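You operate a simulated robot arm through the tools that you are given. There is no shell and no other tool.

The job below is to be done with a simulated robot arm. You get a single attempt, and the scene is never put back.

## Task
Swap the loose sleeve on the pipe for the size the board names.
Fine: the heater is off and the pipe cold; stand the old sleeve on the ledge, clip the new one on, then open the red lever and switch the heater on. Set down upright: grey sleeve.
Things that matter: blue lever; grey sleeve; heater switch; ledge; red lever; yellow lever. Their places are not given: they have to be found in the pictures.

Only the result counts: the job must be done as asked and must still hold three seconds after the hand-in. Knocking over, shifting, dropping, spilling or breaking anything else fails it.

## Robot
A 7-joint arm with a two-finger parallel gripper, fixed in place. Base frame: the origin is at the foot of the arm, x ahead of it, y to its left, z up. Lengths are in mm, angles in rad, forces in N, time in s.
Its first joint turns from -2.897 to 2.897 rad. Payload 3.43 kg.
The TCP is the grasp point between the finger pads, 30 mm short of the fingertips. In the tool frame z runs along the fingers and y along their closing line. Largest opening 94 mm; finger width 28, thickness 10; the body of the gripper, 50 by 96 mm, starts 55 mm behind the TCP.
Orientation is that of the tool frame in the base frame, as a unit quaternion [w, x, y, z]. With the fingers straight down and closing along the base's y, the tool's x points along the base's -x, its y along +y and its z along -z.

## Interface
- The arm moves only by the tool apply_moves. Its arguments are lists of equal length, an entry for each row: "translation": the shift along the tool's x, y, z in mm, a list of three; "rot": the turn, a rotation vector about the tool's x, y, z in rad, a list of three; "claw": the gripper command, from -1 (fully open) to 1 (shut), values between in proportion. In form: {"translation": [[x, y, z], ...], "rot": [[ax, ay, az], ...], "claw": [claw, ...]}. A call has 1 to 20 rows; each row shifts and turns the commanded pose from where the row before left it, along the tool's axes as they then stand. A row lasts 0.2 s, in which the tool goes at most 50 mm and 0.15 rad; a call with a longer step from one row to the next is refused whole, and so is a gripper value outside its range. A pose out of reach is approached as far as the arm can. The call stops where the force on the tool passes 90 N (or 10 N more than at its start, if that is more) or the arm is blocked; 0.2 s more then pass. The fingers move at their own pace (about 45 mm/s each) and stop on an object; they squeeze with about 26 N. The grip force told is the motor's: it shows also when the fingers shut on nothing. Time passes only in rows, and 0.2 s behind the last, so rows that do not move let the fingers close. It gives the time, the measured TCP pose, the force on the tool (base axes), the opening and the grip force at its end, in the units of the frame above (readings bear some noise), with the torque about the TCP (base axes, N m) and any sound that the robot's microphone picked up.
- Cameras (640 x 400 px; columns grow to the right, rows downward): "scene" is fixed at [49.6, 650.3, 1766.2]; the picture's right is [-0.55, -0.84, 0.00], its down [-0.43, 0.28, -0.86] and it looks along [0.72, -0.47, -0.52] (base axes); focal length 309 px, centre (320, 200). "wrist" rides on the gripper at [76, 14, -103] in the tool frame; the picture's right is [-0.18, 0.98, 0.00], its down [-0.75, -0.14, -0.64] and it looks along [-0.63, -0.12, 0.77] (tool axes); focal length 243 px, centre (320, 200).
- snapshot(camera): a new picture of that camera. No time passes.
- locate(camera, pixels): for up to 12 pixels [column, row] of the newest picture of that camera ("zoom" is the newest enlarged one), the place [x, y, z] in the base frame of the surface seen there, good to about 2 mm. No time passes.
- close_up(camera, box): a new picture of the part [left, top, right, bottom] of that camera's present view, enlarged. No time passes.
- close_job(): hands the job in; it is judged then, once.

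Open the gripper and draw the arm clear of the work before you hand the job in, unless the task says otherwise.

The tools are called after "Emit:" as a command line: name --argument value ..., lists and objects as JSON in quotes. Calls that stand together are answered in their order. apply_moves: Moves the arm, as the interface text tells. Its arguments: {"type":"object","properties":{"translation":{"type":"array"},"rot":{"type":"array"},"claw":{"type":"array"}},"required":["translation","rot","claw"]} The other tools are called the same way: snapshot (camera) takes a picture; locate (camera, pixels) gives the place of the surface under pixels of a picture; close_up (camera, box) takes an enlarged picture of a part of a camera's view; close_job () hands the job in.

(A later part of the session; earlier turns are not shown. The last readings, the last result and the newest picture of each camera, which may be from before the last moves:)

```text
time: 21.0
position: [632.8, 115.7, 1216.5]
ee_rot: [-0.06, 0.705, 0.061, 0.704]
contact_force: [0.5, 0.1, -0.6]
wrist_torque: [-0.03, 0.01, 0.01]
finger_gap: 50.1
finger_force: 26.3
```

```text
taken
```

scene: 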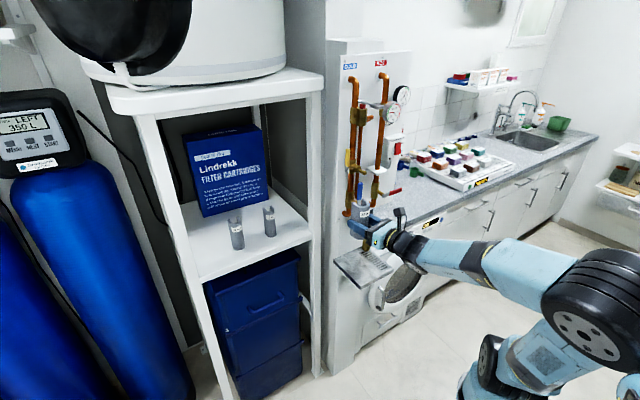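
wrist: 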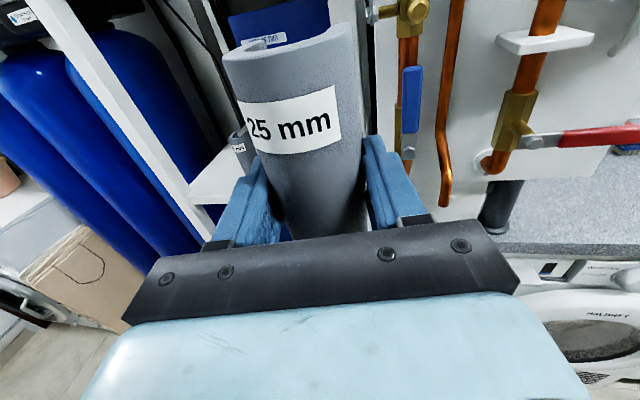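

That worked at x≈633. I continue straight down here (still above ledge height) toward z≈1000.

Emit:
apply_moves --translation '[[-30, 0, 0], [-30, 0, 0], [-30, 0, 0], [-30, 0, 0], [-30, 0, 0], [-30, 0, 0], [-30, 0, 0], [0, 0, 0]]' --rot '[[0, 0, 0], [0, 0, 0], [0, 0, 0], [0, 0, 0], [0, 0, 0], [0, 0, 0], [0, 0, 0], [0, 0, 0]]' --claw '[1, 1, 1, 1, 1, 1, 1, 1]'

Emit:
snapshot --camera "scene"

Emit:
snapshot --camera "wrist"

```text
time: 22.8
position: [691.3, 136.1, 1085.7]
ee_rot: [-0.059, 0.711, 0.064, 0.698]
contact_force: [-0.6, 0.2, -0.1]
wrist_torque: [0.0, -0.02, 0.0]
finger_gap: 50.2
finger_force: 26.4
out of reach, approached as far as the arm can: row 1, 2, 3, 4, 5, 6, 7
```

```text
taken
```

scene: 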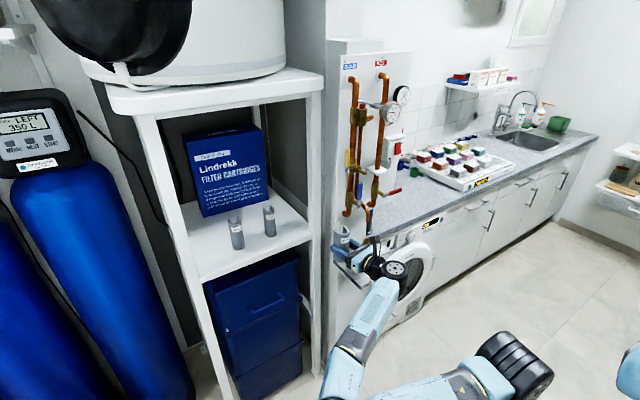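

```text
taken
```

wrist: 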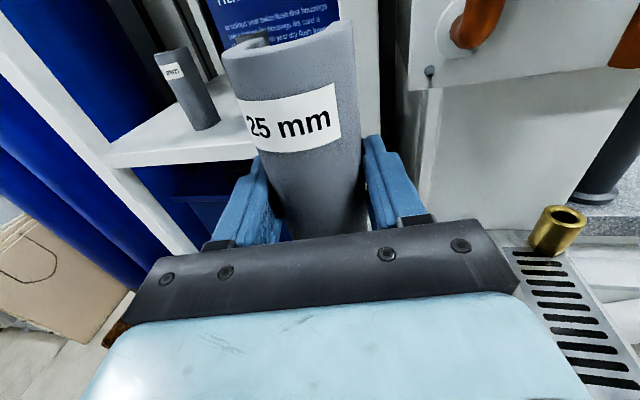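

The arm swung its elbow to get near a pose out of reach (straight-ahead level at low height isn't reachable). I go back up to the last reachable pose to try approaching the ledge with the tool yawed to the side instead.

Emit:
apply_moves --translation '[[40, 0, 0], [40, 0, 0], [40, 0, 0], [40, 0, 0], [40, 0, 0], [10, 0, 0], [0, 0, 0], [0, 0, 0]]' --rot '[[0, 0, 0], [0, 0, 0], [0, 0, 0], [0, 0, 0], [0, 0, 0], [0, 0, 0], [0, 0, 0], [0, 0, 0]]' --claw '[1, 1, 1, 1, 1, 1, 1, 1]'

Emit:
snapshot --camera "scene"

```text
time: 24.6
position: [692.7, 132.6, 1295.3]
ee_rot: [-0.059, 0.705, 0.06, 0.704]
contact_force: [-0.1, -0.5, -0.7]
wrist_torque: [-0.02, -0.02, 0.0]
finger_gap: 50.3
finger_force: 26.0
```

```text
taken
```

scene: 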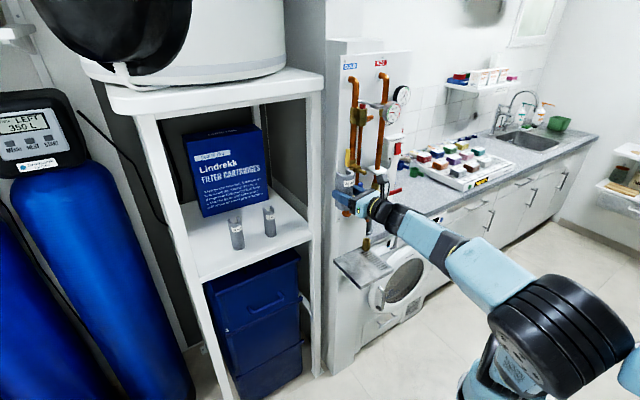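

Commanded pose follows the achieved one, good. I retreat 80 mm and yaw the tool counter-clockwise to about 70° (pointing mostly +y), in free space in front of the pipes.

Emit:
apply_moves --translation '[[0, 0, -40], [0, 0, -40], [0, 0, 0], [0, 0, 0], [0, 0, 0], [0, 0, 0], [0, 0, 0], [0, 0, 0], [0, 0, 0], [0, 0, 0]]' --rot '[[0, 0, 0], [0, 0, 0], [0.15, 0, 0], [0.15, 0, 0], [0.15, 0, 0], [0.15, 0, 0], [0.15, 0, 0], [0.15, 0, 0], [0.15, 0, 0], [0, 0, 0]]' --claw '[1, 1, 1, 1, 1, 1, 1, 1, 1, 1]'

Emit:
snapshot --camera "scene"

Emit:
snapshot --camera "wrist"

```text
time: 25.2
position: [654.6, -0.3, 1284.3]
ee_rot: [0.008, 0.717, -0.034, 0.696]
contact_force: [-0.8, -0.4, -0.9]
wrist_torque: [0.0, 0.03, 0.05]
finger_gap: 50.2
finger_force: 26.4
stopped in row 2: the arm was blocked; the commanded pose is now the measured one
```

```text
taken
```

scene: 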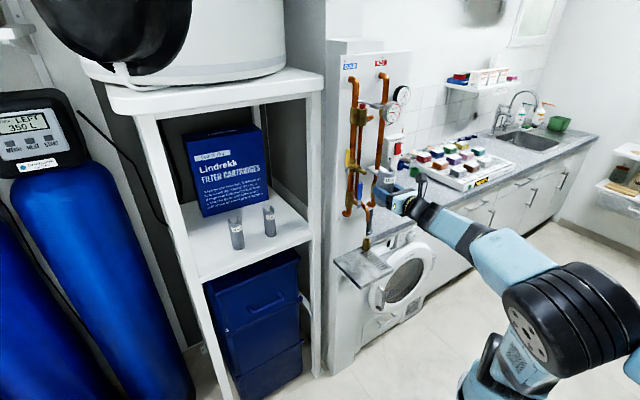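

```text
taken
```

wrist: 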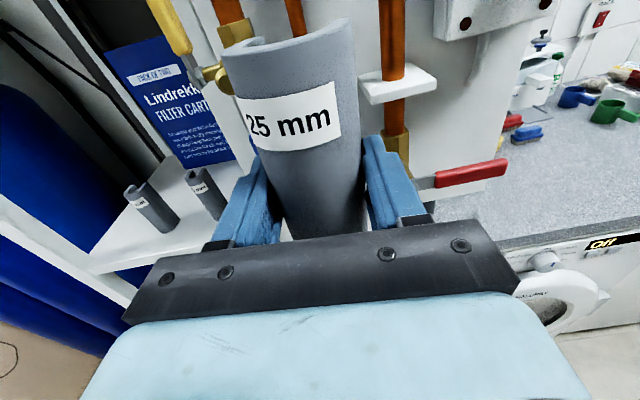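

The arm jumped configuration and swung sideways, ending at (655,0,1284) with no contact. I move gently back toward the earlier known-good region (x≈560, z≈1345) in small steps.

Emit:
apply_moves --translation '[[10, 5, -10], [10, 5, -10], [10, 5, -15], [10, 5, -15], [10, 5, -15], [10, 5, -15], [0, 0, 0]]' --rot '[[0, 0, 0], [0, 0, 0], [0, 0, 0], [0, 0, 0], [0, 0, 0], [0, 0, 0], [0, 0, 0]]' --claw '[1, 1, 1, 1, 1, 1, 1]'

Emit:
snapshot --camera "scene"

```text
time: 26.1
position: [615.5, -106.2, 1299.9]
ee_rot: [0.052, 0.722, -0.109, 0.681]
contact_force: [-0.2, 1.8, -0.1]
wrist_torque: [0.02, 0.01, -0.01]
finger_gap: 50.3
finger_force: 26.0
stopped in row 4: the arm was blocked; the commanded pose is now the measured one
```

```text
taken
```

scene: 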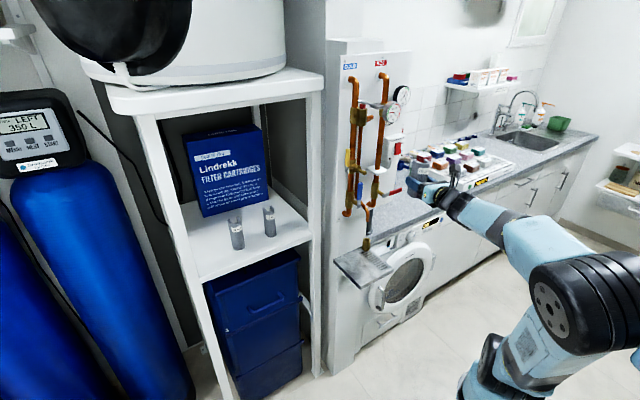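

The arm is reconfiguring by itself as it swings; now at (615,-106,1300), clear of everything. I hold still a few rows to see whether it settles.

Emit:
apply_moves --translation '[[0, 0, 0], [0, 0, 0], [0, 0, 0]]' --rot '[[0, 0, 0], [0, 0, 0], [0, 0, 0]]' --claw '[1, 1, 1]'

Emit:
snapshot --camera "wrist"

```text
time: 26.9
position: [615.8, -105.8, 1299.1]
ee_rot: [0.051, 0.722, -0.109, 0.681]
contact_force: [-0.2, 0.5, -0.4]
wrist_torque: [0.04, 0.01, -0.02]
finger_gap: 50.1
finger_force: 25.6
```

```text
taken
```

wrist: 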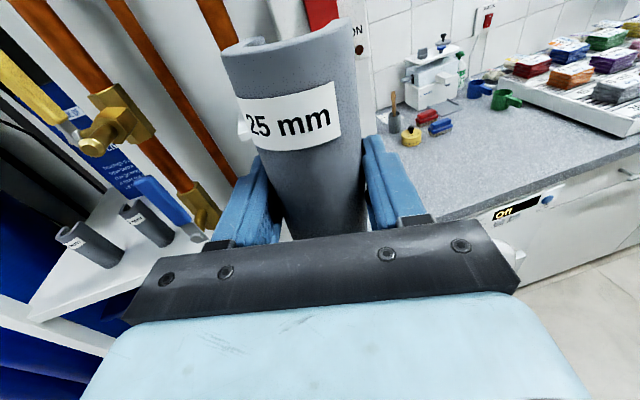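

It's settled. I test a small upward move of 30 mm and watch for tracking.

Emit:
apply_moves --translation '[[10, 0, 0], [10, 0, 0], [10, 0, 0]]' --rot '[[0, 0, 0], [0, 0, 0], [0, 0, 0]]' --claw '[1, 1, 1]'

Emit:
snapshot --camera "scene"

```text
time: 27.6
position: [617.2, -117.6, 1327.6]
ee_rot: [0.054, 0.723, -0.117, 0.679]
contact_force: [0.3, 0.1, 0.1]
wrist_torque: [0.02, 0.01, 0.0]
finger_gap: 50.3
finger_force: 26.5
```

```text
taken
```

scene: 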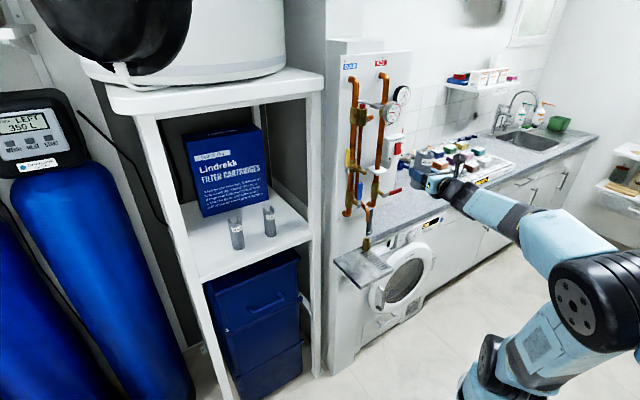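

Tracking is fine now. The tool is tilted about 6°, so I first level it (small correction), then start yawing counter-clockwise in small steps, well in front of the pipes.

Emit:
apply_moves --translation '[[0, 0, 0], [0, 0, 0], [0, 0, 0], [0, 0, 0], [0, 0, 0], [0, 0, 0]]' --rot '[[0, 0.0717, -0.081], [0, 0, 0], [0.1, 0, 0], [0.1, 0, 0], [0.1, 0, 0], [0, 0, 0]]' --claw '[1, 1, 1, 1, 1, 1]'

Emit:
snapshot --camera "scene"

```text
time: 29.1
position: [615.8, -105.9, 1332.1]
ee_rot: [-0.022, 0.704, 0.031, 0.709]
contact_force: [-0.6, -0.5, -0.3]
wrist_torque: [0.02, 0.0, -0.01]
finger_gap: 50.3
finger_force: 25.2
```

```text
taken
```

scene: 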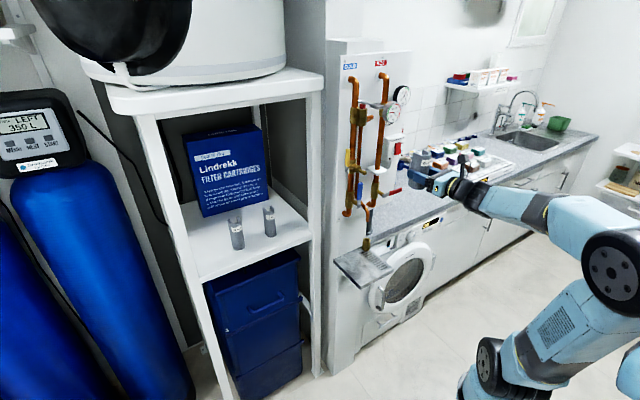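

Tracking well (yaw ≈ +4°, level). Continue yawing by about 55° more.

Emit:
apply_moves --translation '[[0, 0, 0], [0, 0, 0], [0, 0, 0], [0, 0, 0], [0, 0, 0], [0, 0, 0], [0, 0, 0], [0, 0, 0], [0, 0, 0]]' --rot '[[0.12, 0, 0], [0.12, 0, 0], [0.12, 0, 0], [0.12, 0, 0], [0.12, 0, 0], [0.12, 0, 0], [0.12, 0, 0], [0.12, 0, 0], [0, 0, 0]]' --claw '[1, 1, 1, 1, 1, 1, 1, 1, 1]'

Emit:
snapshot --camera "scene"

Emit:
snapshot --camera "wrist"

```text
time: 31.1
position: [616.8, -105.8, 1332.3]
ee_rot: [-0.344, 0.615, 0.356, 0.614]
contact_force: [0.3, 0.6, -0.4]
wrist_torque: [-0.01, -0.01, -0.01]
finger_gap: 50.2
finger_force: 26.0
```

```text
taken
```

scene: 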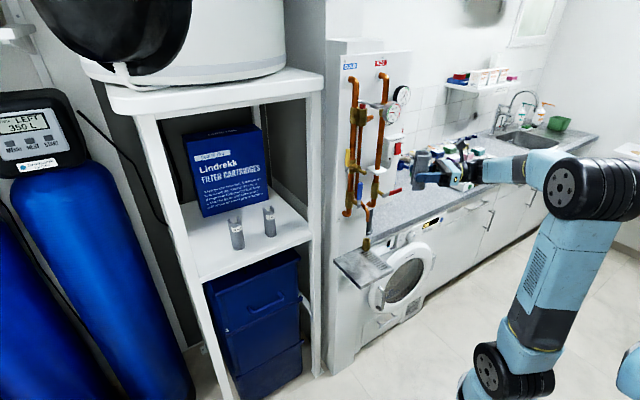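

```text
taken
```

wrist: 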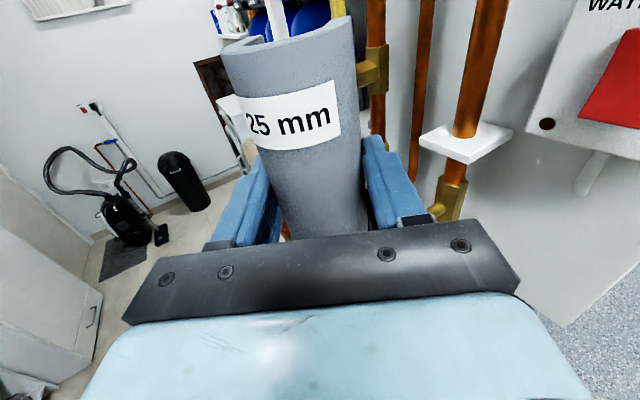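

Excellent: level, yaw 59°, and the elbow is now in a good posture. I descend straight down in front of the ledge to z≈972, at x≈617 clear of the red lever.

Emit:
apply_moves --translation '[[-20, 0, 0], [-30, 0, 0], [-30, 0, 0], [-30, 0, 0], [-30, 0, 0], [-20, 0, 0], [0, 0, 0]]' --rot '[[0, 0, 0], [0, 0, 0], [0, 0, 0], [0, 0, 0], [0, 0, 0], [0, 0, 0], [0, 0, 0]]' --claw '[1, 1, 1, 1, 1, 1, 1]'

Emit:
snapshot --camera "scene"

```text
time: 32.6
position: [618.7, -108.2, 1171.6]
ee_rot: [-0.345, 0.614, 0.355, 0.614]
contact_force: [0.6, 0.1, -0.1]
wrist_torque: [-0.02, 0.03, 0.0]
finger_gap: 50.3
finger_force: 25.9
```

```text
taken
```

scene: 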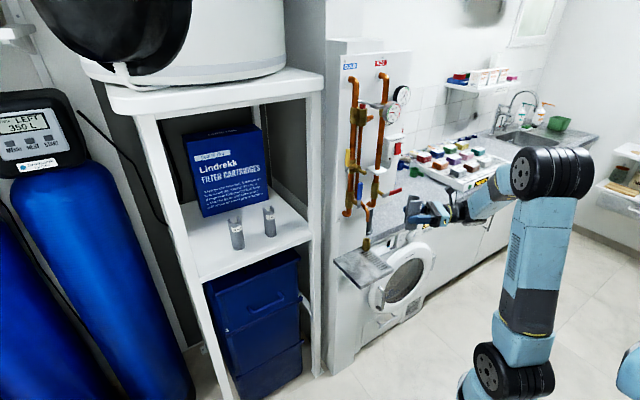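

Tracking well; I continue down another 200 mm to z≈972 (sleeve bottom ≈917, ledge 897).

Emit:
apply_moves --translation '[[-30, 0, 0], [-30, 0, 0], [-30, 0, 0], [-30, 0, 0], [-30, 0, 0], [-30, 0, 0], [-20, 0, 0], [0, 0, 0]]' --rot '[[0, 0, 0], [0, 0, 0], [0, 0, 0], [0, 0, 0], [0, 0, 0], [0, 0, 0], [0, 0, 0], [0, 0, 0]]' --claw '[1, 1, 1, 1, 1, 1, 1, 1]'

Emit:
snapshot --camera "scene"

Emit:
snapshot --camera "wrist"

```text
time: 34.5
position: [619.0, -110.6, 971.2]
ee_rot: [-0.344, 0.615, 0.355, 0.614]
contact_force: [0.5, 0.2, -0.2]
wrist_torque: [0.03, -0.05, -0.01]
finger_gap: 50.2
finger_force: 26.1
```

```text
taken
```

scene: 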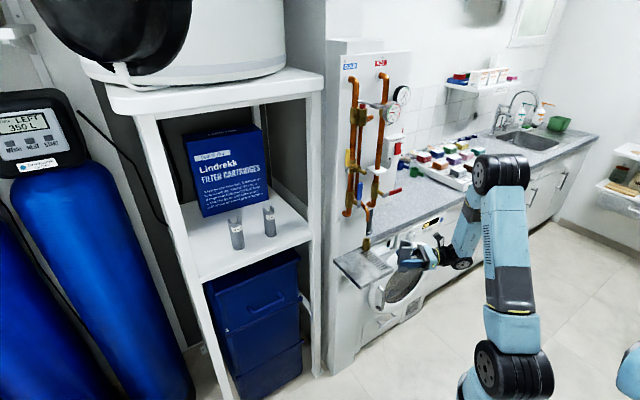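

```text
taken
```

wrist: 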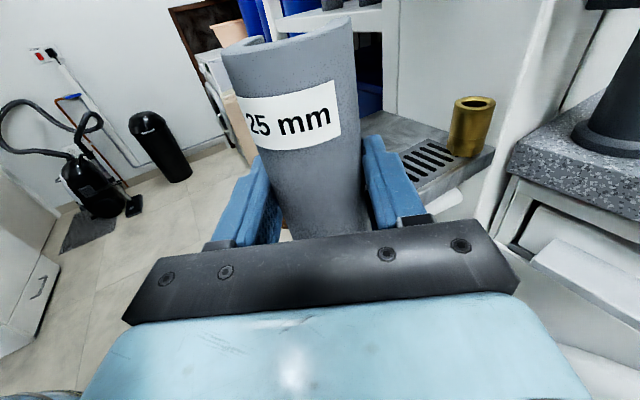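

Sleeve bottom is about 19 mm above ledge level and the grating with the brass cup is at right (470,130). I advance to TCP ≈ (700, 6) over the plain part of the ledge.

Emit:
apply_moves --translation '[[0, 2, 28], [0, 2, 28], [0, 2, 28], [0, 2, 28], [0, 2, 28], [0, 0, 0]]' --rot '[[0, 0, 0], [0, 0, 0], [0, 0, 0], [0, 0, 0], [0, 0, 0], [0, 0, 0]]' --claw '[1, 1, 1, 1, 1, 1]'

Emit:
close_up --camera "scene" --box '[325, 205, 445, 295]'

Emit:
snapshot --camera "wrist"

```text
time: 35.9
position: [699.4, 5.5, 969.7]
ee_rot: [-0.343, 0.616, 0.353, 0.615]
contact_force: [-0.2, 0.1, -0.5]
wrist_torque: [0.0, 0.02, 0.03]
finger_gap: 50.3
finger_force: 26.0
```

```text
4.44 times, centred on (385, 250) of scene
```

zoom: 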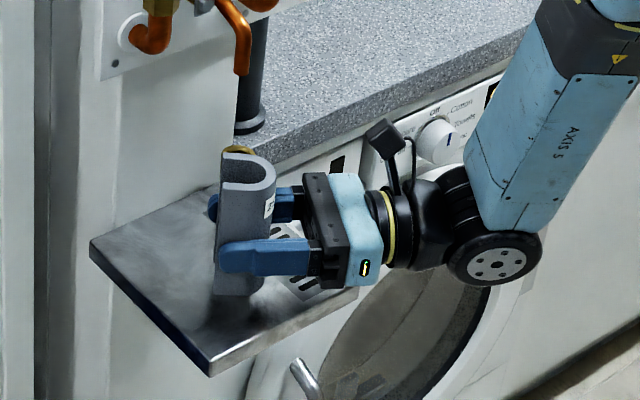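

```text
taken
```

wrist: 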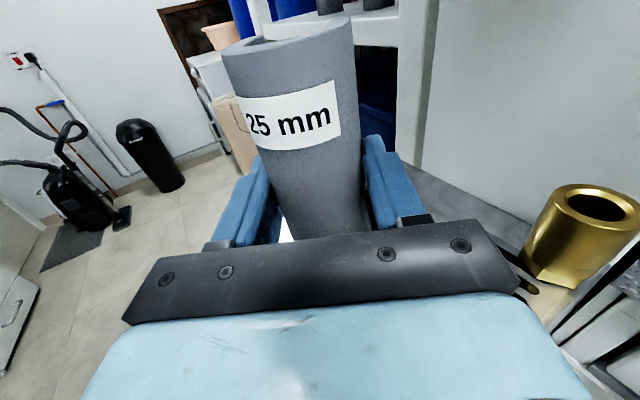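

The sleeve is over the plain part of the ledge. I lower 14 mm, then by 1 mm steps to feel the contact.

Emit:
apply_moves --translation '[[-7, 0, 0], [-7, 0, 0], [-1, 0, 0], [-1, 0, 0], [-1, 0, 0], [0, 0, 0]]' --rot '[[0, 0, 0], [0, 0, 0], [0, 0, 0], [0, 0, 0], [0, 0, 0], [0, 0, 0]]' --claw '[1, 1, 1, 1, 1, 1]'

Emit:
close_up --camera "scene" --box '[345, 225, 405, 285]'

```text
time: 37.2
position: [699.3, 4.6, 953.6]
ee_rot: [-0.345, 0.615, 0.356, 0.614]
contact_force: [0.0, 0.0, 0.1]
wrist_torque: [0.0, 0.01, 0.02]
finger_gap: 50.3
finger_force: 26.0
```

```text
6.67 times, centred on (375, 255) of scene
```

zoom: 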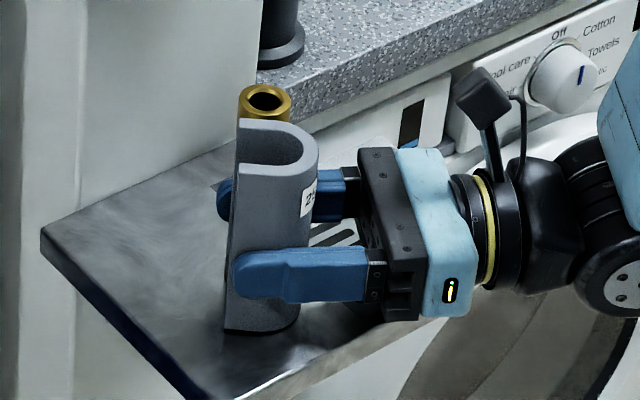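

No contact yet. I keep lowering in 0.7 mm steps.

Emit:
apply_moves --translation '[[-0.7, 0, 0], [-0.7, 0, 0], [-0.7, 0, 0], [0, 0, 0]]' --rot '[[0, 0, 0], [0, 0, 0], [0, 0, 0], [0, 0, 0]]' --claw '[1, 1, 1, 1]'

```text
time: 38.2
position: [699.2, 4.4, 952.2]
ee_rot: [-0.344, 0.615, 0.355, 0.615]
contact_force: [1.1, -0.8, 6.9]
wrist_torque: [0.21, 0.05, 0.02]
finger_gap: 50.0
finger_force: 25.9
```

Contact at 6.9 N: the sleeve stands on the ledge. I open the fingers (to ~75 mm) and check before retreating.

Emit:
apply_moves --translation '[[0, 0, 0], [0, 0, 0], [0, 0, 0], [0, 0, 0]]' --rot '[[0, 0, 0], [0, 0, 0], [0, 0, 0], [0, 0, 0]]' --claw '[0, -0.3, -0.6, -0.6]'

Emit:
close_up --camera "scene" --box '[345, 225, 405, 285]'

Emit:
snapshot --camera "wrist"

```text
time: 39.2
position: [699.6, 4.0, 950.6]
ee_rot: [-0.344, 0.615, 0.355, 0.615]
contact_force: [-1.4, -0.9, -0.8]
wrist_torque: [-0.01, 0.03, -0.01]
finger_gap: 75.3
finger_force: 0.0
```

```text
6.67 times, centred on (375, 255) of scene
```

zoom: 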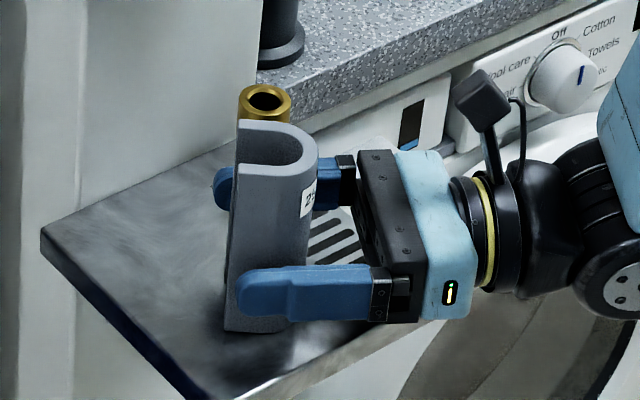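

```text
taken
```

wrist: 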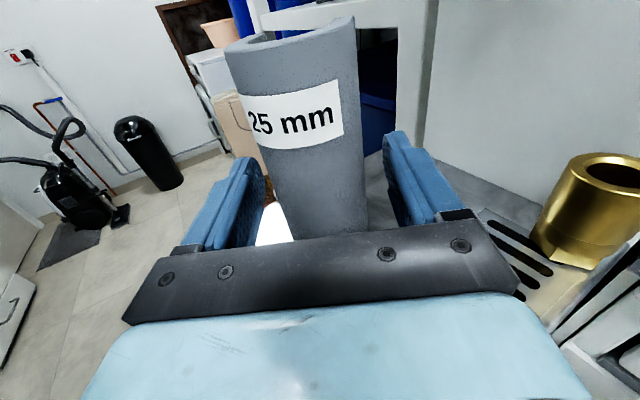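

The sleeve stands free, clear of both fingers. I retreat straight back along the tool axis.

Emit:
apply_moves --translation '[[0, 0, -10], [0, 0, -20], [0, 0, -25], [0, 0, -30], [0, 0, -30], [0, 0, -30], [0, 0, 0]]' --rot '[[0, 0, 0], [0, 0, 0], [0, 0, 0], [0, 0, 0], [0, 0, 0], [0, 0, 0], [0, 0, 0]]' --claw '[-0.6, -0.6, -0.6, -0.6, -0.6, -0.6, -0.6]'

Emit:
close_up --camera "scene" --box '[325, 205, 445, 295]'

Emit:
snapshot --camera "wrist"

```text
time: 40.9
position: [625.6, -120.2, 951.6]
ee_rot: [-0.343, 0.615, 0.355, 0.615]
contact_force: [0.3, -1.1, 0.2]
wrist_torque: [-0.03, -0.02, -0.02]
finger_gap: 75.2
finger_force: 0.0
```

```text
4.44 times, centred on (385, 250) of scene
```

zoom: 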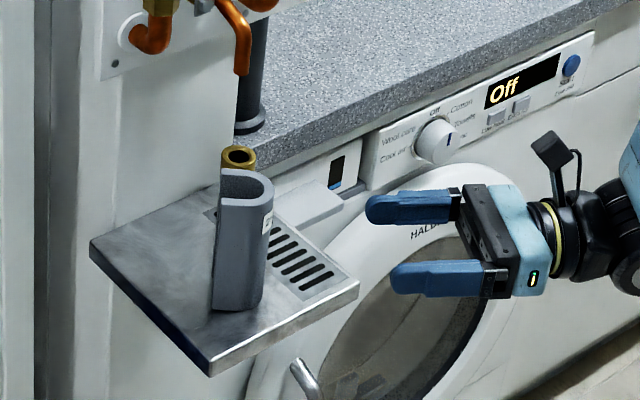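

```text
taken
```

wrist: 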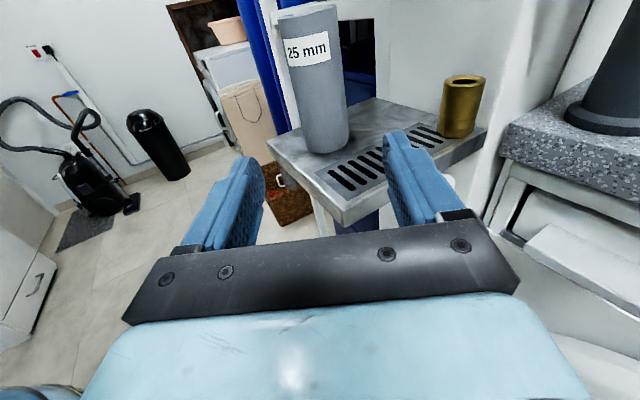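

The old sleeve stands upright on the ledge. Now I raise the arm back up along the same path to z≈1332.

Emit:
apply_moves --translation '[[30, 0, 0], [30, 0, 0], [30, 0, 0], [30, 0, 0], [30, 0, 0], [30, 0, 0], [30, 0, 0], [30, 0, 0], [30, 0, 0], [30, 0, 0], [30, 0, 0], [30, 0, 0], [20, 0, 0], [0, 0, 0]]' --rot '[[0, 0, 0], [0, 0, 0], [0, 0, 0], [0, 0, 0], [0, 0, 0], [0, 0, 0], [0, 0, 0], [0, 0, 0], [0, 0, 0], [0, 0, 0], [0, 0, 0], [0, 0, 0], [0, 0, 0], [0, 0, 0]]' --claw '[-0.6, -0.6, -0.6, -0.6, -0.6, -0.6, -0.6, -0.6, -0.6, -0.6, -0.6, -0.6, -0.6, -0.6]'

```text
time: 43.9
position: [623.6, -116.2, 1333.1]
ee_rot: [-0.344, 0.615, 0.353, 0.615]
contact_force: [-0.3, -0.8, -0.7]
wrist_torque: [-0.01, -0.02, 0.02]
finger_gap: 75.2
finger_force: 0.1
```

Now I translate sideways at z≈1333, x≈600 (well in front of pipes at x≥714) toward the shelf side, y≈285.

Emit:
apply_moves --translation '[[0, -22, 33], [0, -22, 33], [0, -22, 33], [0, -22, 33], [0, -22, 33], [0, -22, 33], [0, -22, 33], [0, -22, 33], [0, -22, 33], [0, -22, 33], [0, 0, 0]]' --rot '[[0, 0, 0], [0, 0, 0], [0, 0, 0], [0, 0, 0], [0, 0, 0], [0, 0, 0], [0, 0, 0], [0, 0, 0], [0, 0, 0], [0, 0, 0], [0, 0, 0]]' --claw '[-0.6, -0.6, -0.6, -0.6, -0.6, -0.6, -0.6, -0.6, -0.6, -0.6, -0.6]'

Emit:
snapshot --camera "scene"

Emit:
snapshot --camera "wrist"

```text
time: 46.2
position: [602.9, 281.7, 1328.2]
ee_rot: [-0.344, 0.615, 0.355, 0.614]
contact_force: [-0.2, 0.3, -0.6]
wrist_torque: [-0.03, 0.0, 0.0]
finger_gap: 75.2
finger_force: 0.0
```

```text
taken
```

scene: 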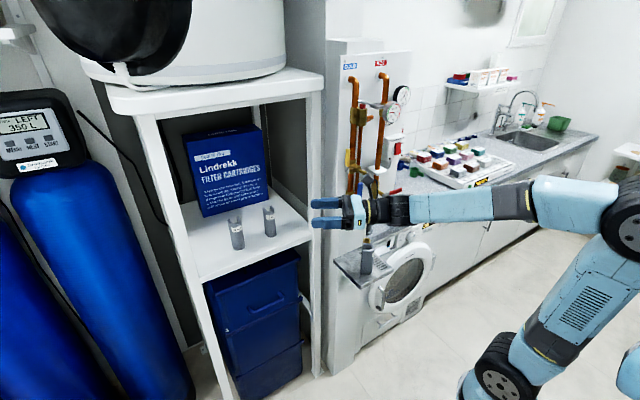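

```text
taken
```

wrist: 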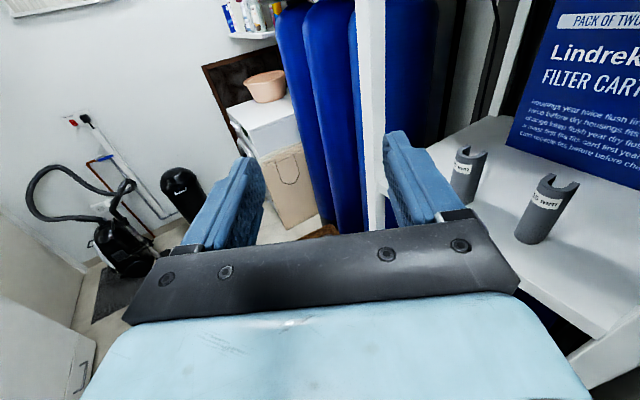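

I check the shelf frame posts' positions, then rotate the tool clockwise to yaw 0 in place.

Emit:
locate --camera "scene" --pixels '[[160, 170], [175, 240], [315, 150], [312, 250], [230, 100], [195, 275], [300, 240], [290, 210], [235, 160]]'

Emit:
apply_moves --translation '[[0, 0, 0], [0, 0, 0], [0, 0, 0], [0, 0, 0], [0, 0, 0], [0, 0, 0], [0, 0, 0], [0, 0, 0], [0, 0, 0], [0, 0, 0]]' --rot '[[-0.115, 0, 0], [-0.115, 0, 0], [-0.115, 0, 0], [-0.115, 0, 0], [-0.115, 0, 0], [-0.115, 0, 0], [-0.115, 0, 0], [-0.115, 0, 0], [-0.115, 0, 0], [0, 0, 0]]' --claw '[-0.6, -0.6, -0.6, -0.6, -0.6, -0.6, -0.6, -0.6, -0.6, -0.6]'

Emit:
snapshot --camera "scene"

Emit:
snapshot --camera "wrist"

```text
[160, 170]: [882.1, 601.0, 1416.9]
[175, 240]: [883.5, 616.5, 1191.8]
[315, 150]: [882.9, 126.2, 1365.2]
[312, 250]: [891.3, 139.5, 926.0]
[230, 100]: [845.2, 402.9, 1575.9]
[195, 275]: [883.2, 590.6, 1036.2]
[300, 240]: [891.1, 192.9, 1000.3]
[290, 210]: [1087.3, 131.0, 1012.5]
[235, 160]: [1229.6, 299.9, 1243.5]
```

```text
time: 48.0
position: [625.5, 281.3, 1299.5]
ee_rot: [-0.145, 0.747, 0.038, 0.647]
contact_force: [0.2, 0.1, 0.8]
wrist_torque: [0.01, -0.01, 0.0]
finger_gap: 75.2
finger_force: 0.1
stopped in row 8: the arm was blocked; the commanded pose is now the measured one
```

```text
taken
```

scene: 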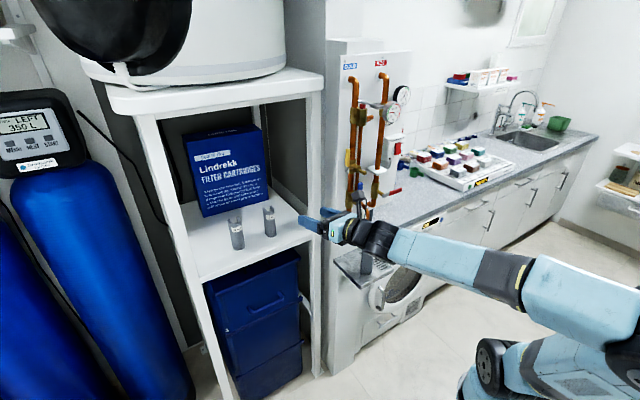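

```text
taken
```

wrist: 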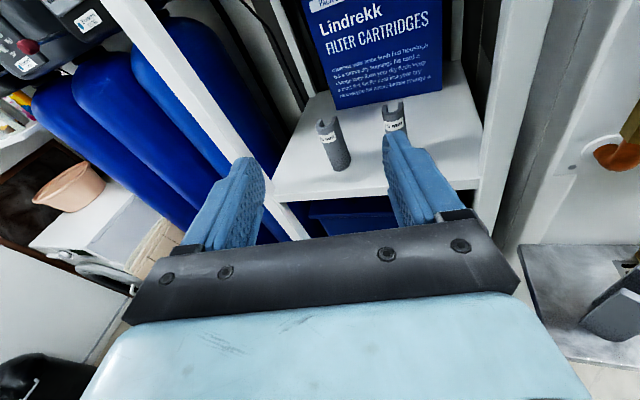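

The level pose close in is again near a joint limit; the fix is to pitch the tool down. I correct the roll and pitch down to ~25° in place.

Emit:
apply_moves --translation '[[0, 0, 0], [0, 0, 0], [0, 0, 0], [0, 0, 0]]' --rot '[[-0.012, -0.105, -0.056], [-0.012, -0.105, -0.056], [-0.012, -0.105, -0.056], [0, 0, 0]]' --claw '[-0.6, -0.6, -0.6, -0.6]'

Emit:
snapshot --camera "scene"

```text
time: 49.0
position: [624.6, 281.9, 1298.9]
ee_rot: [-0.065, 0.835, 0.113, 0.535]
contact_force: [-0.4, 0.2, 0.6]
wrist_torque: [-0.02, 0.0, 0.0]
finger_gap: 75.0
finger_force: 0.1
```

```text
taken
```

scene: 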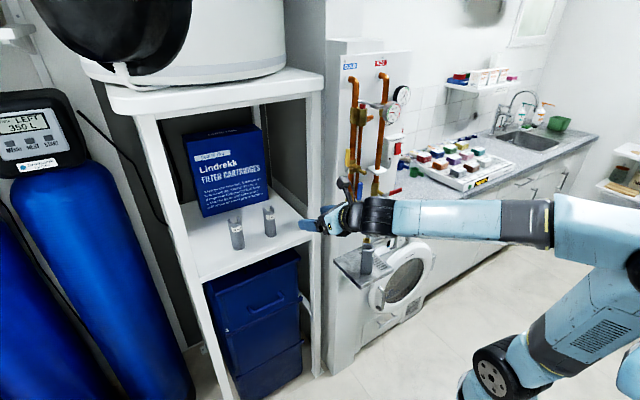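

Good: pitched down 25°, yaw 15°, tracking well. I now translate out to about (780, 414, 1200), in front of the shelf opening (posts at x≈882, y 130/600).

Emit:
apply_moves --translation '[[-1.7, -12.5, 29.8], [-1.7, -12.5, 29.8], [-1.7, -12.5, 29.8], [-1.7, -12.5, 29.8], [-1.7, -12.5, 29.8], [-1.7, -12.5, 29.8], [-1.7, -12.5, 29.8], [0, 0, 0]]' --rot '[[0, 0, 0], [0, 0, 0], [0, 0, 0], [0, 0, 0], [0, 0, 0], [0, 0, 0], [0, 0, 0], [0, 0, 0]]' --claw '[-0.6, -0.6, -0.6, -0.6, -0.6, -0.6, -0.6, -0.6]'

Emit:
apply_moves --translation '[[0, 0, 0], [0, 0, 0], [0, 0, 0], [0, 0, 0]]' --rot '[[-0.079, 0, 0.037], [-0.079, 0, 0.037], [-0.079, 0, 0.037], [0, 0, 0]]' --claw '[-0.6, -0.6, -0.6, -0.6]'

Emit:
snapshot --camera "scene"

Emit:
snapshot --camera "wrist"

```text
time: 50.8
position: [780.5, 412.5, 1201.5]
ee_rot: [-0.065, 0.835, 0.112, 0.534]
contact_force: [0.5, 0.1, -0.4]
wrist_torque: [-0.02, 0.01, -0.01]
finger_gap: 75.5
finger_force: 0.0
```

```text
time: 51.8
position: [780.2, 412.5, 1200.3]
ee_rot: [0.003, 0.842, 0.003, 0.54]
contact_force: [-0.1, 0.3, -0.1]
wrist_torque: [0.02, 0.06, 0.01]
finger_gap: 74.9
finger_force: 0.0
```

```text
taken
```

scene: 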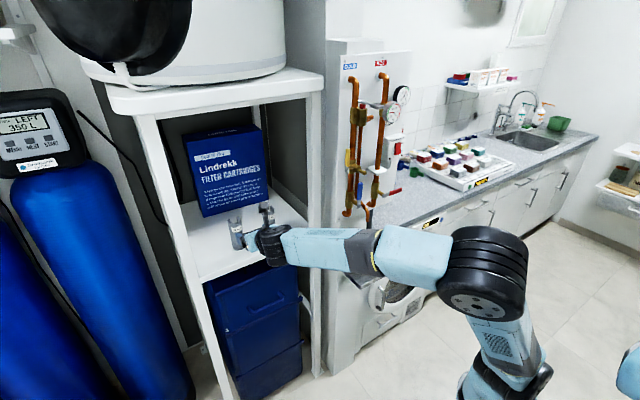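

```text
taken
```

wrist: 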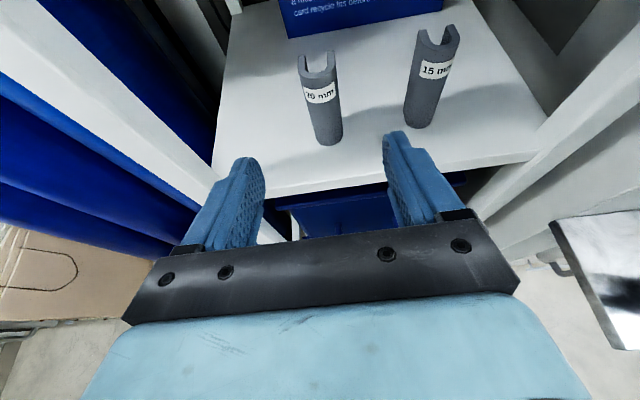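

A great view of both sleeves. I zoom in and measure the 20 mm one.

Emit:
close_up --camera "wrist" --box '[270, 20, 470, 160]'

Emit:
locate --camera "zoom" --pixels '[[100, 130], [198, 100], [160, 200], [150, 185], [185, 395], [140, 350], [225, 340], [180, 300], [125, 280], [212, 270], [300, 350], [490, 60]]'

Emit:
locate --camera "zoom" --pixels '[[108, 170], [205, 150], [118, 190], [200, 180], [97, 115], [203, 97], [430, 200], [530, 200], [480, 130], [450, 330]]'

```text
2.86 times, centred on (370, 90) of wrist
```

zoom: 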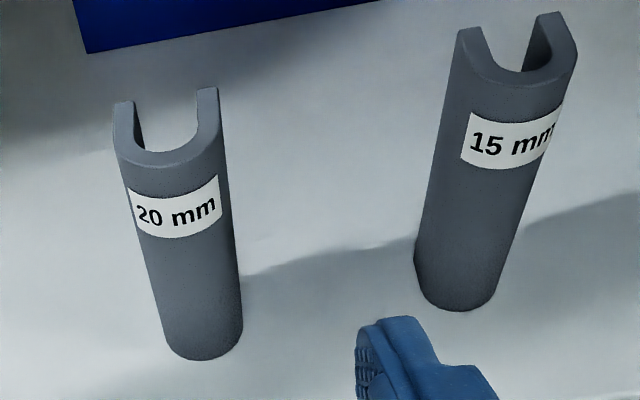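

```text
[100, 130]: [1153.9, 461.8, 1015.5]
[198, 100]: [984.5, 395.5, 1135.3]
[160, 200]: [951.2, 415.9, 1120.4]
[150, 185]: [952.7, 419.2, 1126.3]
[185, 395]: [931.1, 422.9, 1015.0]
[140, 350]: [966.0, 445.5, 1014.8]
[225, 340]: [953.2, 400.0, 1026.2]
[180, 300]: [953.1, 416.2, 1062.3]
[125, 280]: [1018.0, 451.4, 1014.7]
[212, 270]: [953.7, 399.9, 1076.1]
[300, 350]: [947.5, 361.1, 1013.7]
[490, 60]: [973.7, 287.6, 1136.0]
```

```text
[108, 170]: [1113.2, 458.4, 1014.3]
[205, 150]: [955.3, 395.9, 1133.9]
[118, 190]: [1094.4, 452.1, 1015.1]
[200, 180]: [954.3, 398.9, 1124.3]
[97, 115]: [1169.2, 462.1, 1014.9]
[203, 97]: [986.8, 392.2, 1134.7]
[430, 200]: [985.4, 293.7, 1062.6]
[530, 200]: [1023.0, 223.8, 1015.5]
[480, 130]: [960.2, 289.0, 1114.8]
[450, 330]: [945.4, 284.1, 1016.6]
```

Sleeve centre ≈ (972, 414), z 1013–1133. I reduce the pitch to ~18° and move to (870, 414, 1060), in line in front of the 20 mm sleeve.

Emit:
apply_moves --translation '[[0, 0, 0], [0, 0, 0], [-17.5, -0.25, 21.5], [-17.5, -0.25, 21.5], [-17.5, -0.25, 21.5], [-17.5, -0.25, 21.5], [-17.5, -0.25, 21.5], [-17.5, -0.25, 21.5], [0, 0, 0]]' --rot '[[0, 0.061, 0], [0, 0.061, 0], [0, 0, 0], [0, 0, 0], [0, 0, 0], [0, 0, 0], [0, 0, 0], [0, 0, 0], [0, 0, 0]]' --claw '[-0.6, -0.6, -0.6, -0.6, -0.6, -0.6, -0.6, -0.6, -0.6]'

Emit:
snapshot --camera "wrist"

Emit:
close_up --camera "scene" --box '[200, 180, 320, 280]'

```text
time: 53.8
position: [871.2, 412.0, 1061.2]
ee_rot: [0.004, 0.807, 0.002, 0.591]
contact_force: [0.5, -0.7, 0.2]
wrist_torque: [0.01, 0.01, 0.03]
finger_gap: 75.3
finger_force: 0.1
```

```text
taken
```

wrist: 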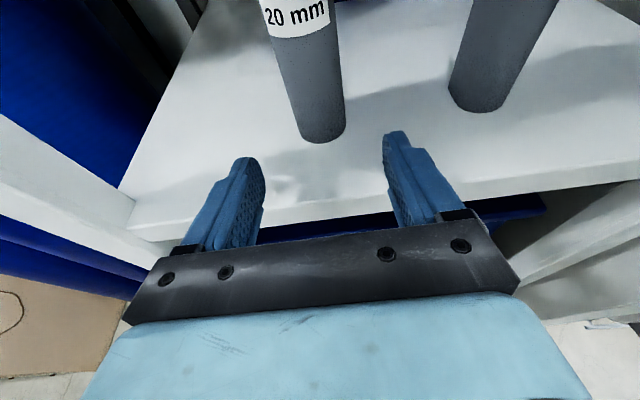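

```text
4.00 times, centred on (260, 230) of scene
```

zoom: 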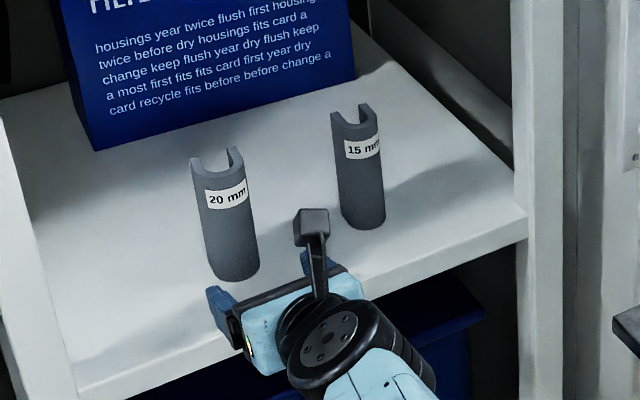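

Nicely centred: the sleeve base at (322,138) lies midway between fingertips (262 and 385). I measure its sides for a final y check.

Emit:
locate --camera "wrist" --pixels '[[322, 130], [300, 120], [343, 115], [290, 80], [338, 75], [315, 90], [322, 139]]'

Emit:
close_up --camera "wrist" --box '[240, 0, 400, 160]'

```text
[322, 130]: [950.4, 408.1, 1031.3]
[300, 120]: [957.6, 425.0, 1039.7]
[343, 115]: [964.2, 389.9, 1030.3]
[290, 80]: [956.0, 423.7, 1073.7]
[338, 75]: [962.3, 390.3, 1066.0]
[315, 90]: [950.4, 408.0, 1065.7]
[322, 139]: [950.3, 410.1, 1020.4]
```

```text
2.50 times, centred on (320, 80) of wrist
```

zoom: 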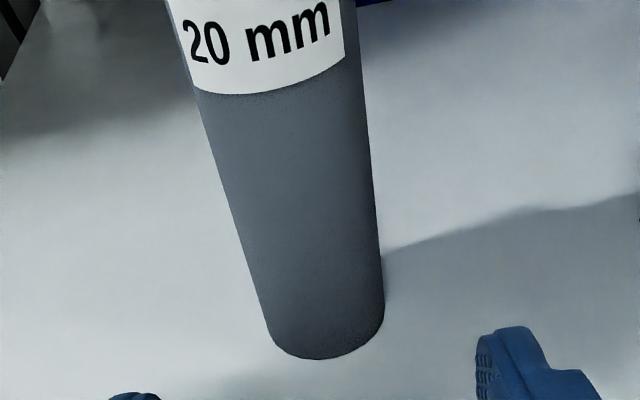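

Sleeve centre y≈410. I advance to TCP ≈ (962, 410.5, 1053) around the sleeve, in small steps.

Emit:
apply_moves --translation '[[4, 0.3, 17.8], [4, 0.3, 17.8], [4, 0.3, 17.8], [4, 0.3, 17.8], [4, 0.3, 17.8], [0, 0, 0]]' --rot '[[0, 0, 0], [0, 0, 0], [0, 0, 0], [0, 0, 0], [0, 0, 0], [0, 0, 0]]' --claw '[-0.6, -0.6, -0.6, -0.6, -0.6, -0.6]'

Emit:
snapshot --camera "wrist"

Emit:
close_up --camera "scene" --box '[200, 180, 320, 280]'

```text
time: 55.2
position: [963.7, 410.3, 1052.4]
ee_rot: [0.004, 0.808, 0.002, 0.59]
contact_force: [-0.1, -0.4, -0.5]
wrist_torque: [0.01, -0.01, 0.01]
finger_gap: 75.0
finger_force: 0.1
```

```text
taken
```

wrist: 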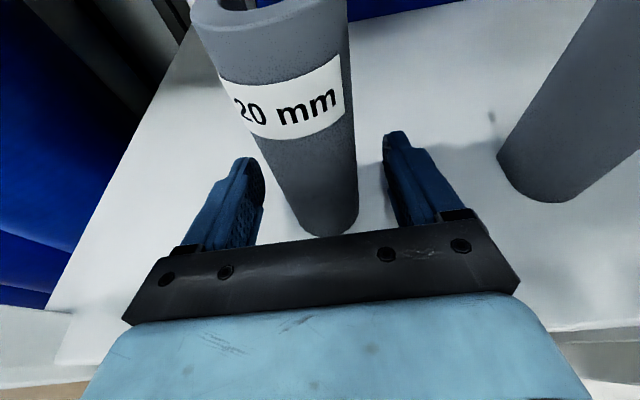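

```text
4.00 times, centred on (260, 230) of scene
```

zoom: 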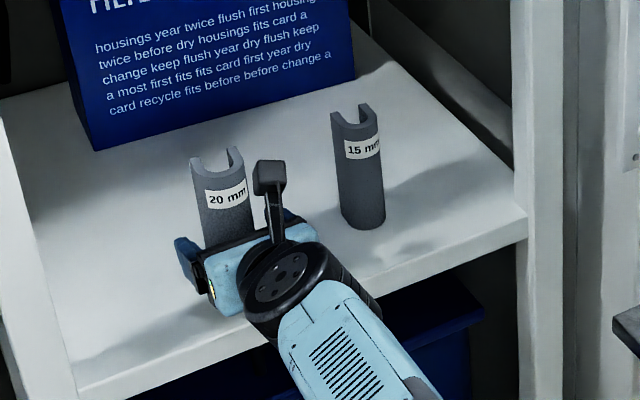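

The sleeve is between the fingers and undisturbed. I close gradually.

Emit:
apply_moves --translation '[[0, 0, 0], [0, 0, 0], [0, 0, 0], [0, 0, 0], [0, 0, 0], [0, 0, 0], [0, 0, 0], [0, 0, 0]]' --rot '[[0, 0, 0], [0, 0, 0], [0, 0, 0], [0, 0, 0], [0, 0, 0], [0, 0, 0], [0, 0, 0], [0, 0, 0]]' --claw '[-0.4, -0.2, -0.1, -0.02, 0.06, 0.12, 0.4, 1]'

Emit:
snapshot --camera "wrist"

Emit:
close_up --camera "scene" --box '[200, 180, 320, 280]'

```text
time: 57.0
position: [962.7, 410.8, 1052.8]
ee_rot: [0.004, 0.807, 0.002, 0.591]
contact_force: [0.5, -0.3, -0.6]
wrist_torque: [0.03, 0.0, -0.05]
finger_gap: 44.2
finger_force: 26.4
```

```text
taken
```

wrist: 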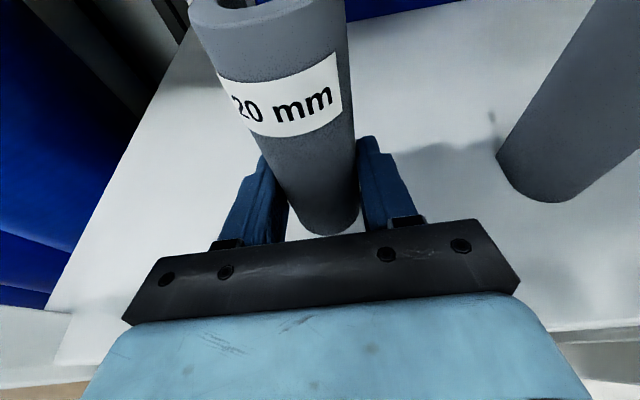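

```text
4.00 times, centred on (260, 230) of scene
```

zoom: 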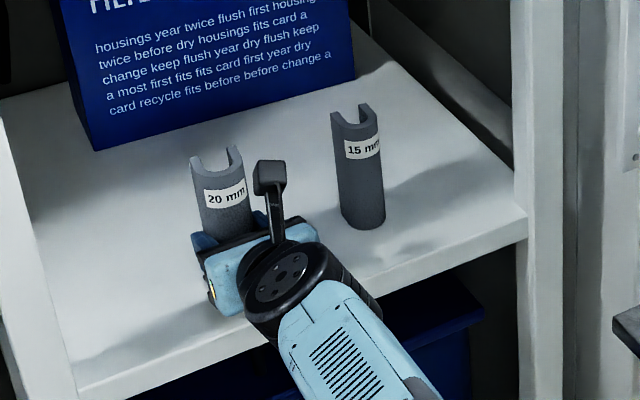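

Gripped at 44.2 mm, 26 N. I lift 50 mm straight up and then retreat out of the shelf to x≈780.

Emit:
apply_moves --translation '[[4.8, 0, -1.5], [9.5, 0, -3], [14.3, 0, -4.5], [19, 0, -6], [-7.5, 0, -23.8], [-9, 0, -28.6], [-9, 0, -28.6], [-9, 0, -28.6], [-9, 0, -28.6], [-9, 0, -28.6], [0, 0, 0]]' --rot '[[0, 0, 0], [0, 0, 0], [0, 0, 0], [0, 0, 0], [0, 0, 0], [0, 0, 0], [0, 0, 0], [0, 0, 0], [0, 0, 0], [0, 0, 0], [0, 0, 0]]' --claw '[1, 1, 1, 1, 1, 1, 1, 1, 1, 1, 1]'

Emit:
snapshot --camera "scene"

Emit:
snapshot --camera "wrist"

```text
time: 59.4
position: [786.6, 411.1, 1103.8]
ee_rot: [0.004, 0.807, 0.003, 0.591]
contact_force: [0.0, 0.1, -0.8]
wrist_torque: [0.0, 0.0, 0.0]
finger_gap: 44.2
finger_force: 26.2
```

```text
taken
```

scene: 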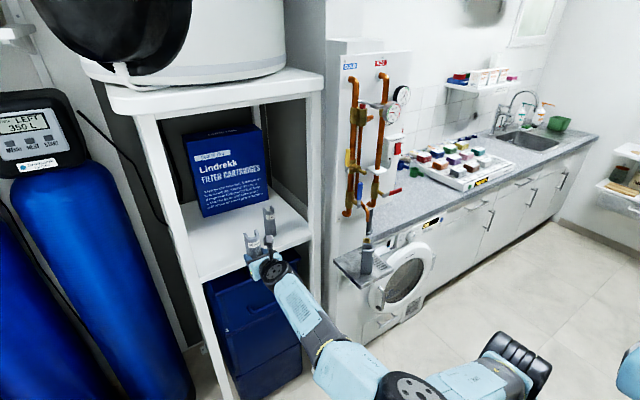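

```text
taken
```

wrist: 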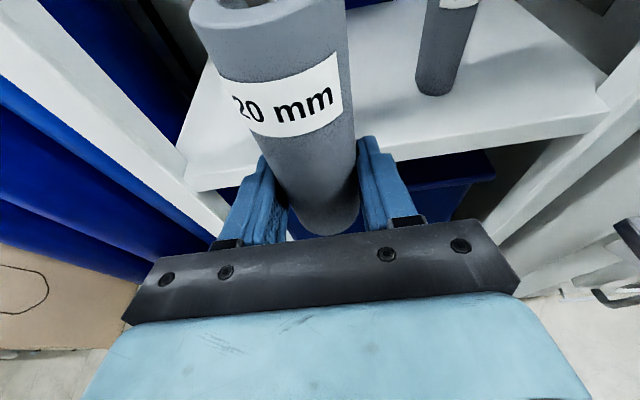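

Sleeve held, clear of the shelf. The elbow dropped low, so I raise gradually in place while pitching the tool down a bit more to ~28°.

Emit:
apply_moves --translation '[[19, 0, -6], [19, 0, -6], [19, 0, -6], [19, 0, -6], [0, 0, 0]]' --rot '[[0, -0.045, 0], [0, -0.045, 0], [0, -0.045, 0], [0, -0.045, 0], [0, 0, 0]]' --claw '[1, 1, 1, 1, 1]'

Emit:
snapshot --camera "scene"

```text
time: 60.6
position: [792.5, 411.0, 1184.1]
ee_rot: [0.004, 0.857, 0.002, 0.516]
contact_force: [-0.8, 0.0, 0.5]
wrist_torque: [0.03, 0.02, 0.0]
finger_gap: 44.3
finger_force: 26.1
```

```text
taken
```

scene: 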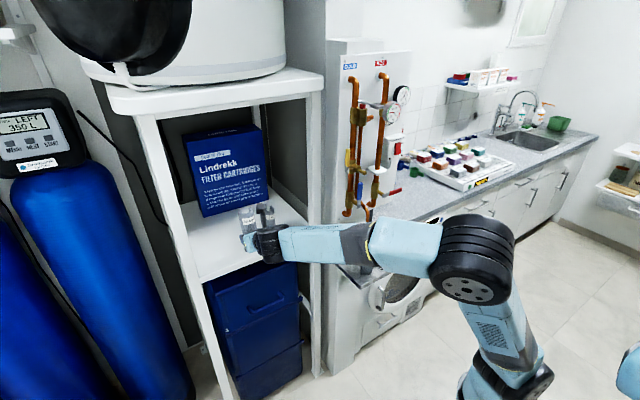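

Posture is good again (pitch 28°). I move back and toward the pipes: to about (640, 250, 1350).

Emit:
apply_moves --translation '[[9.4, 20.1, -26.5], [9.4, 20.1, -26.5], [9.4, 20.1, -26.5], [9.4, 20.1, -26.5], [9.4, 20.1, -26.5], [9.4, 20.1, -26.5], [9.4, 20.1, -26.5], [9.4, 20.1, -26.5], [0, 0, 0]]' --rot '[[0, 0, 0], [0, 0, 0], [0, 0, 0], [0, 0, 0], [0, 0, 0], [0, 0, 0], [0, 0, 0], [0, 0, 0], [0, 0, 0]]' --claw '[1, 1, 1, 1, 1, 1, 1, 1, 1]'

Emit:
snapshot --camera "scene"

```text
time: 62.6
position: [642.2, 253.3, 1350.1]
ee_rot: [0.004, 0.858, 0.002, 0.514]
contact_force: [1.1, -0.6, 0.0]
wrist_torque: [-0.04, 0.02, 0.0]
finger_gap: 44.4
finger_force: 25.5
```

```text
taken
```

scene: 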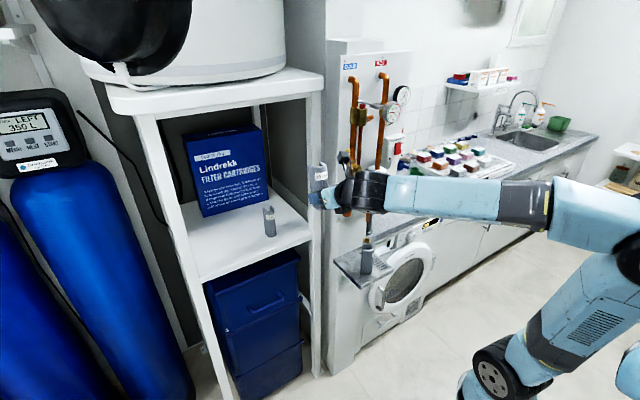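

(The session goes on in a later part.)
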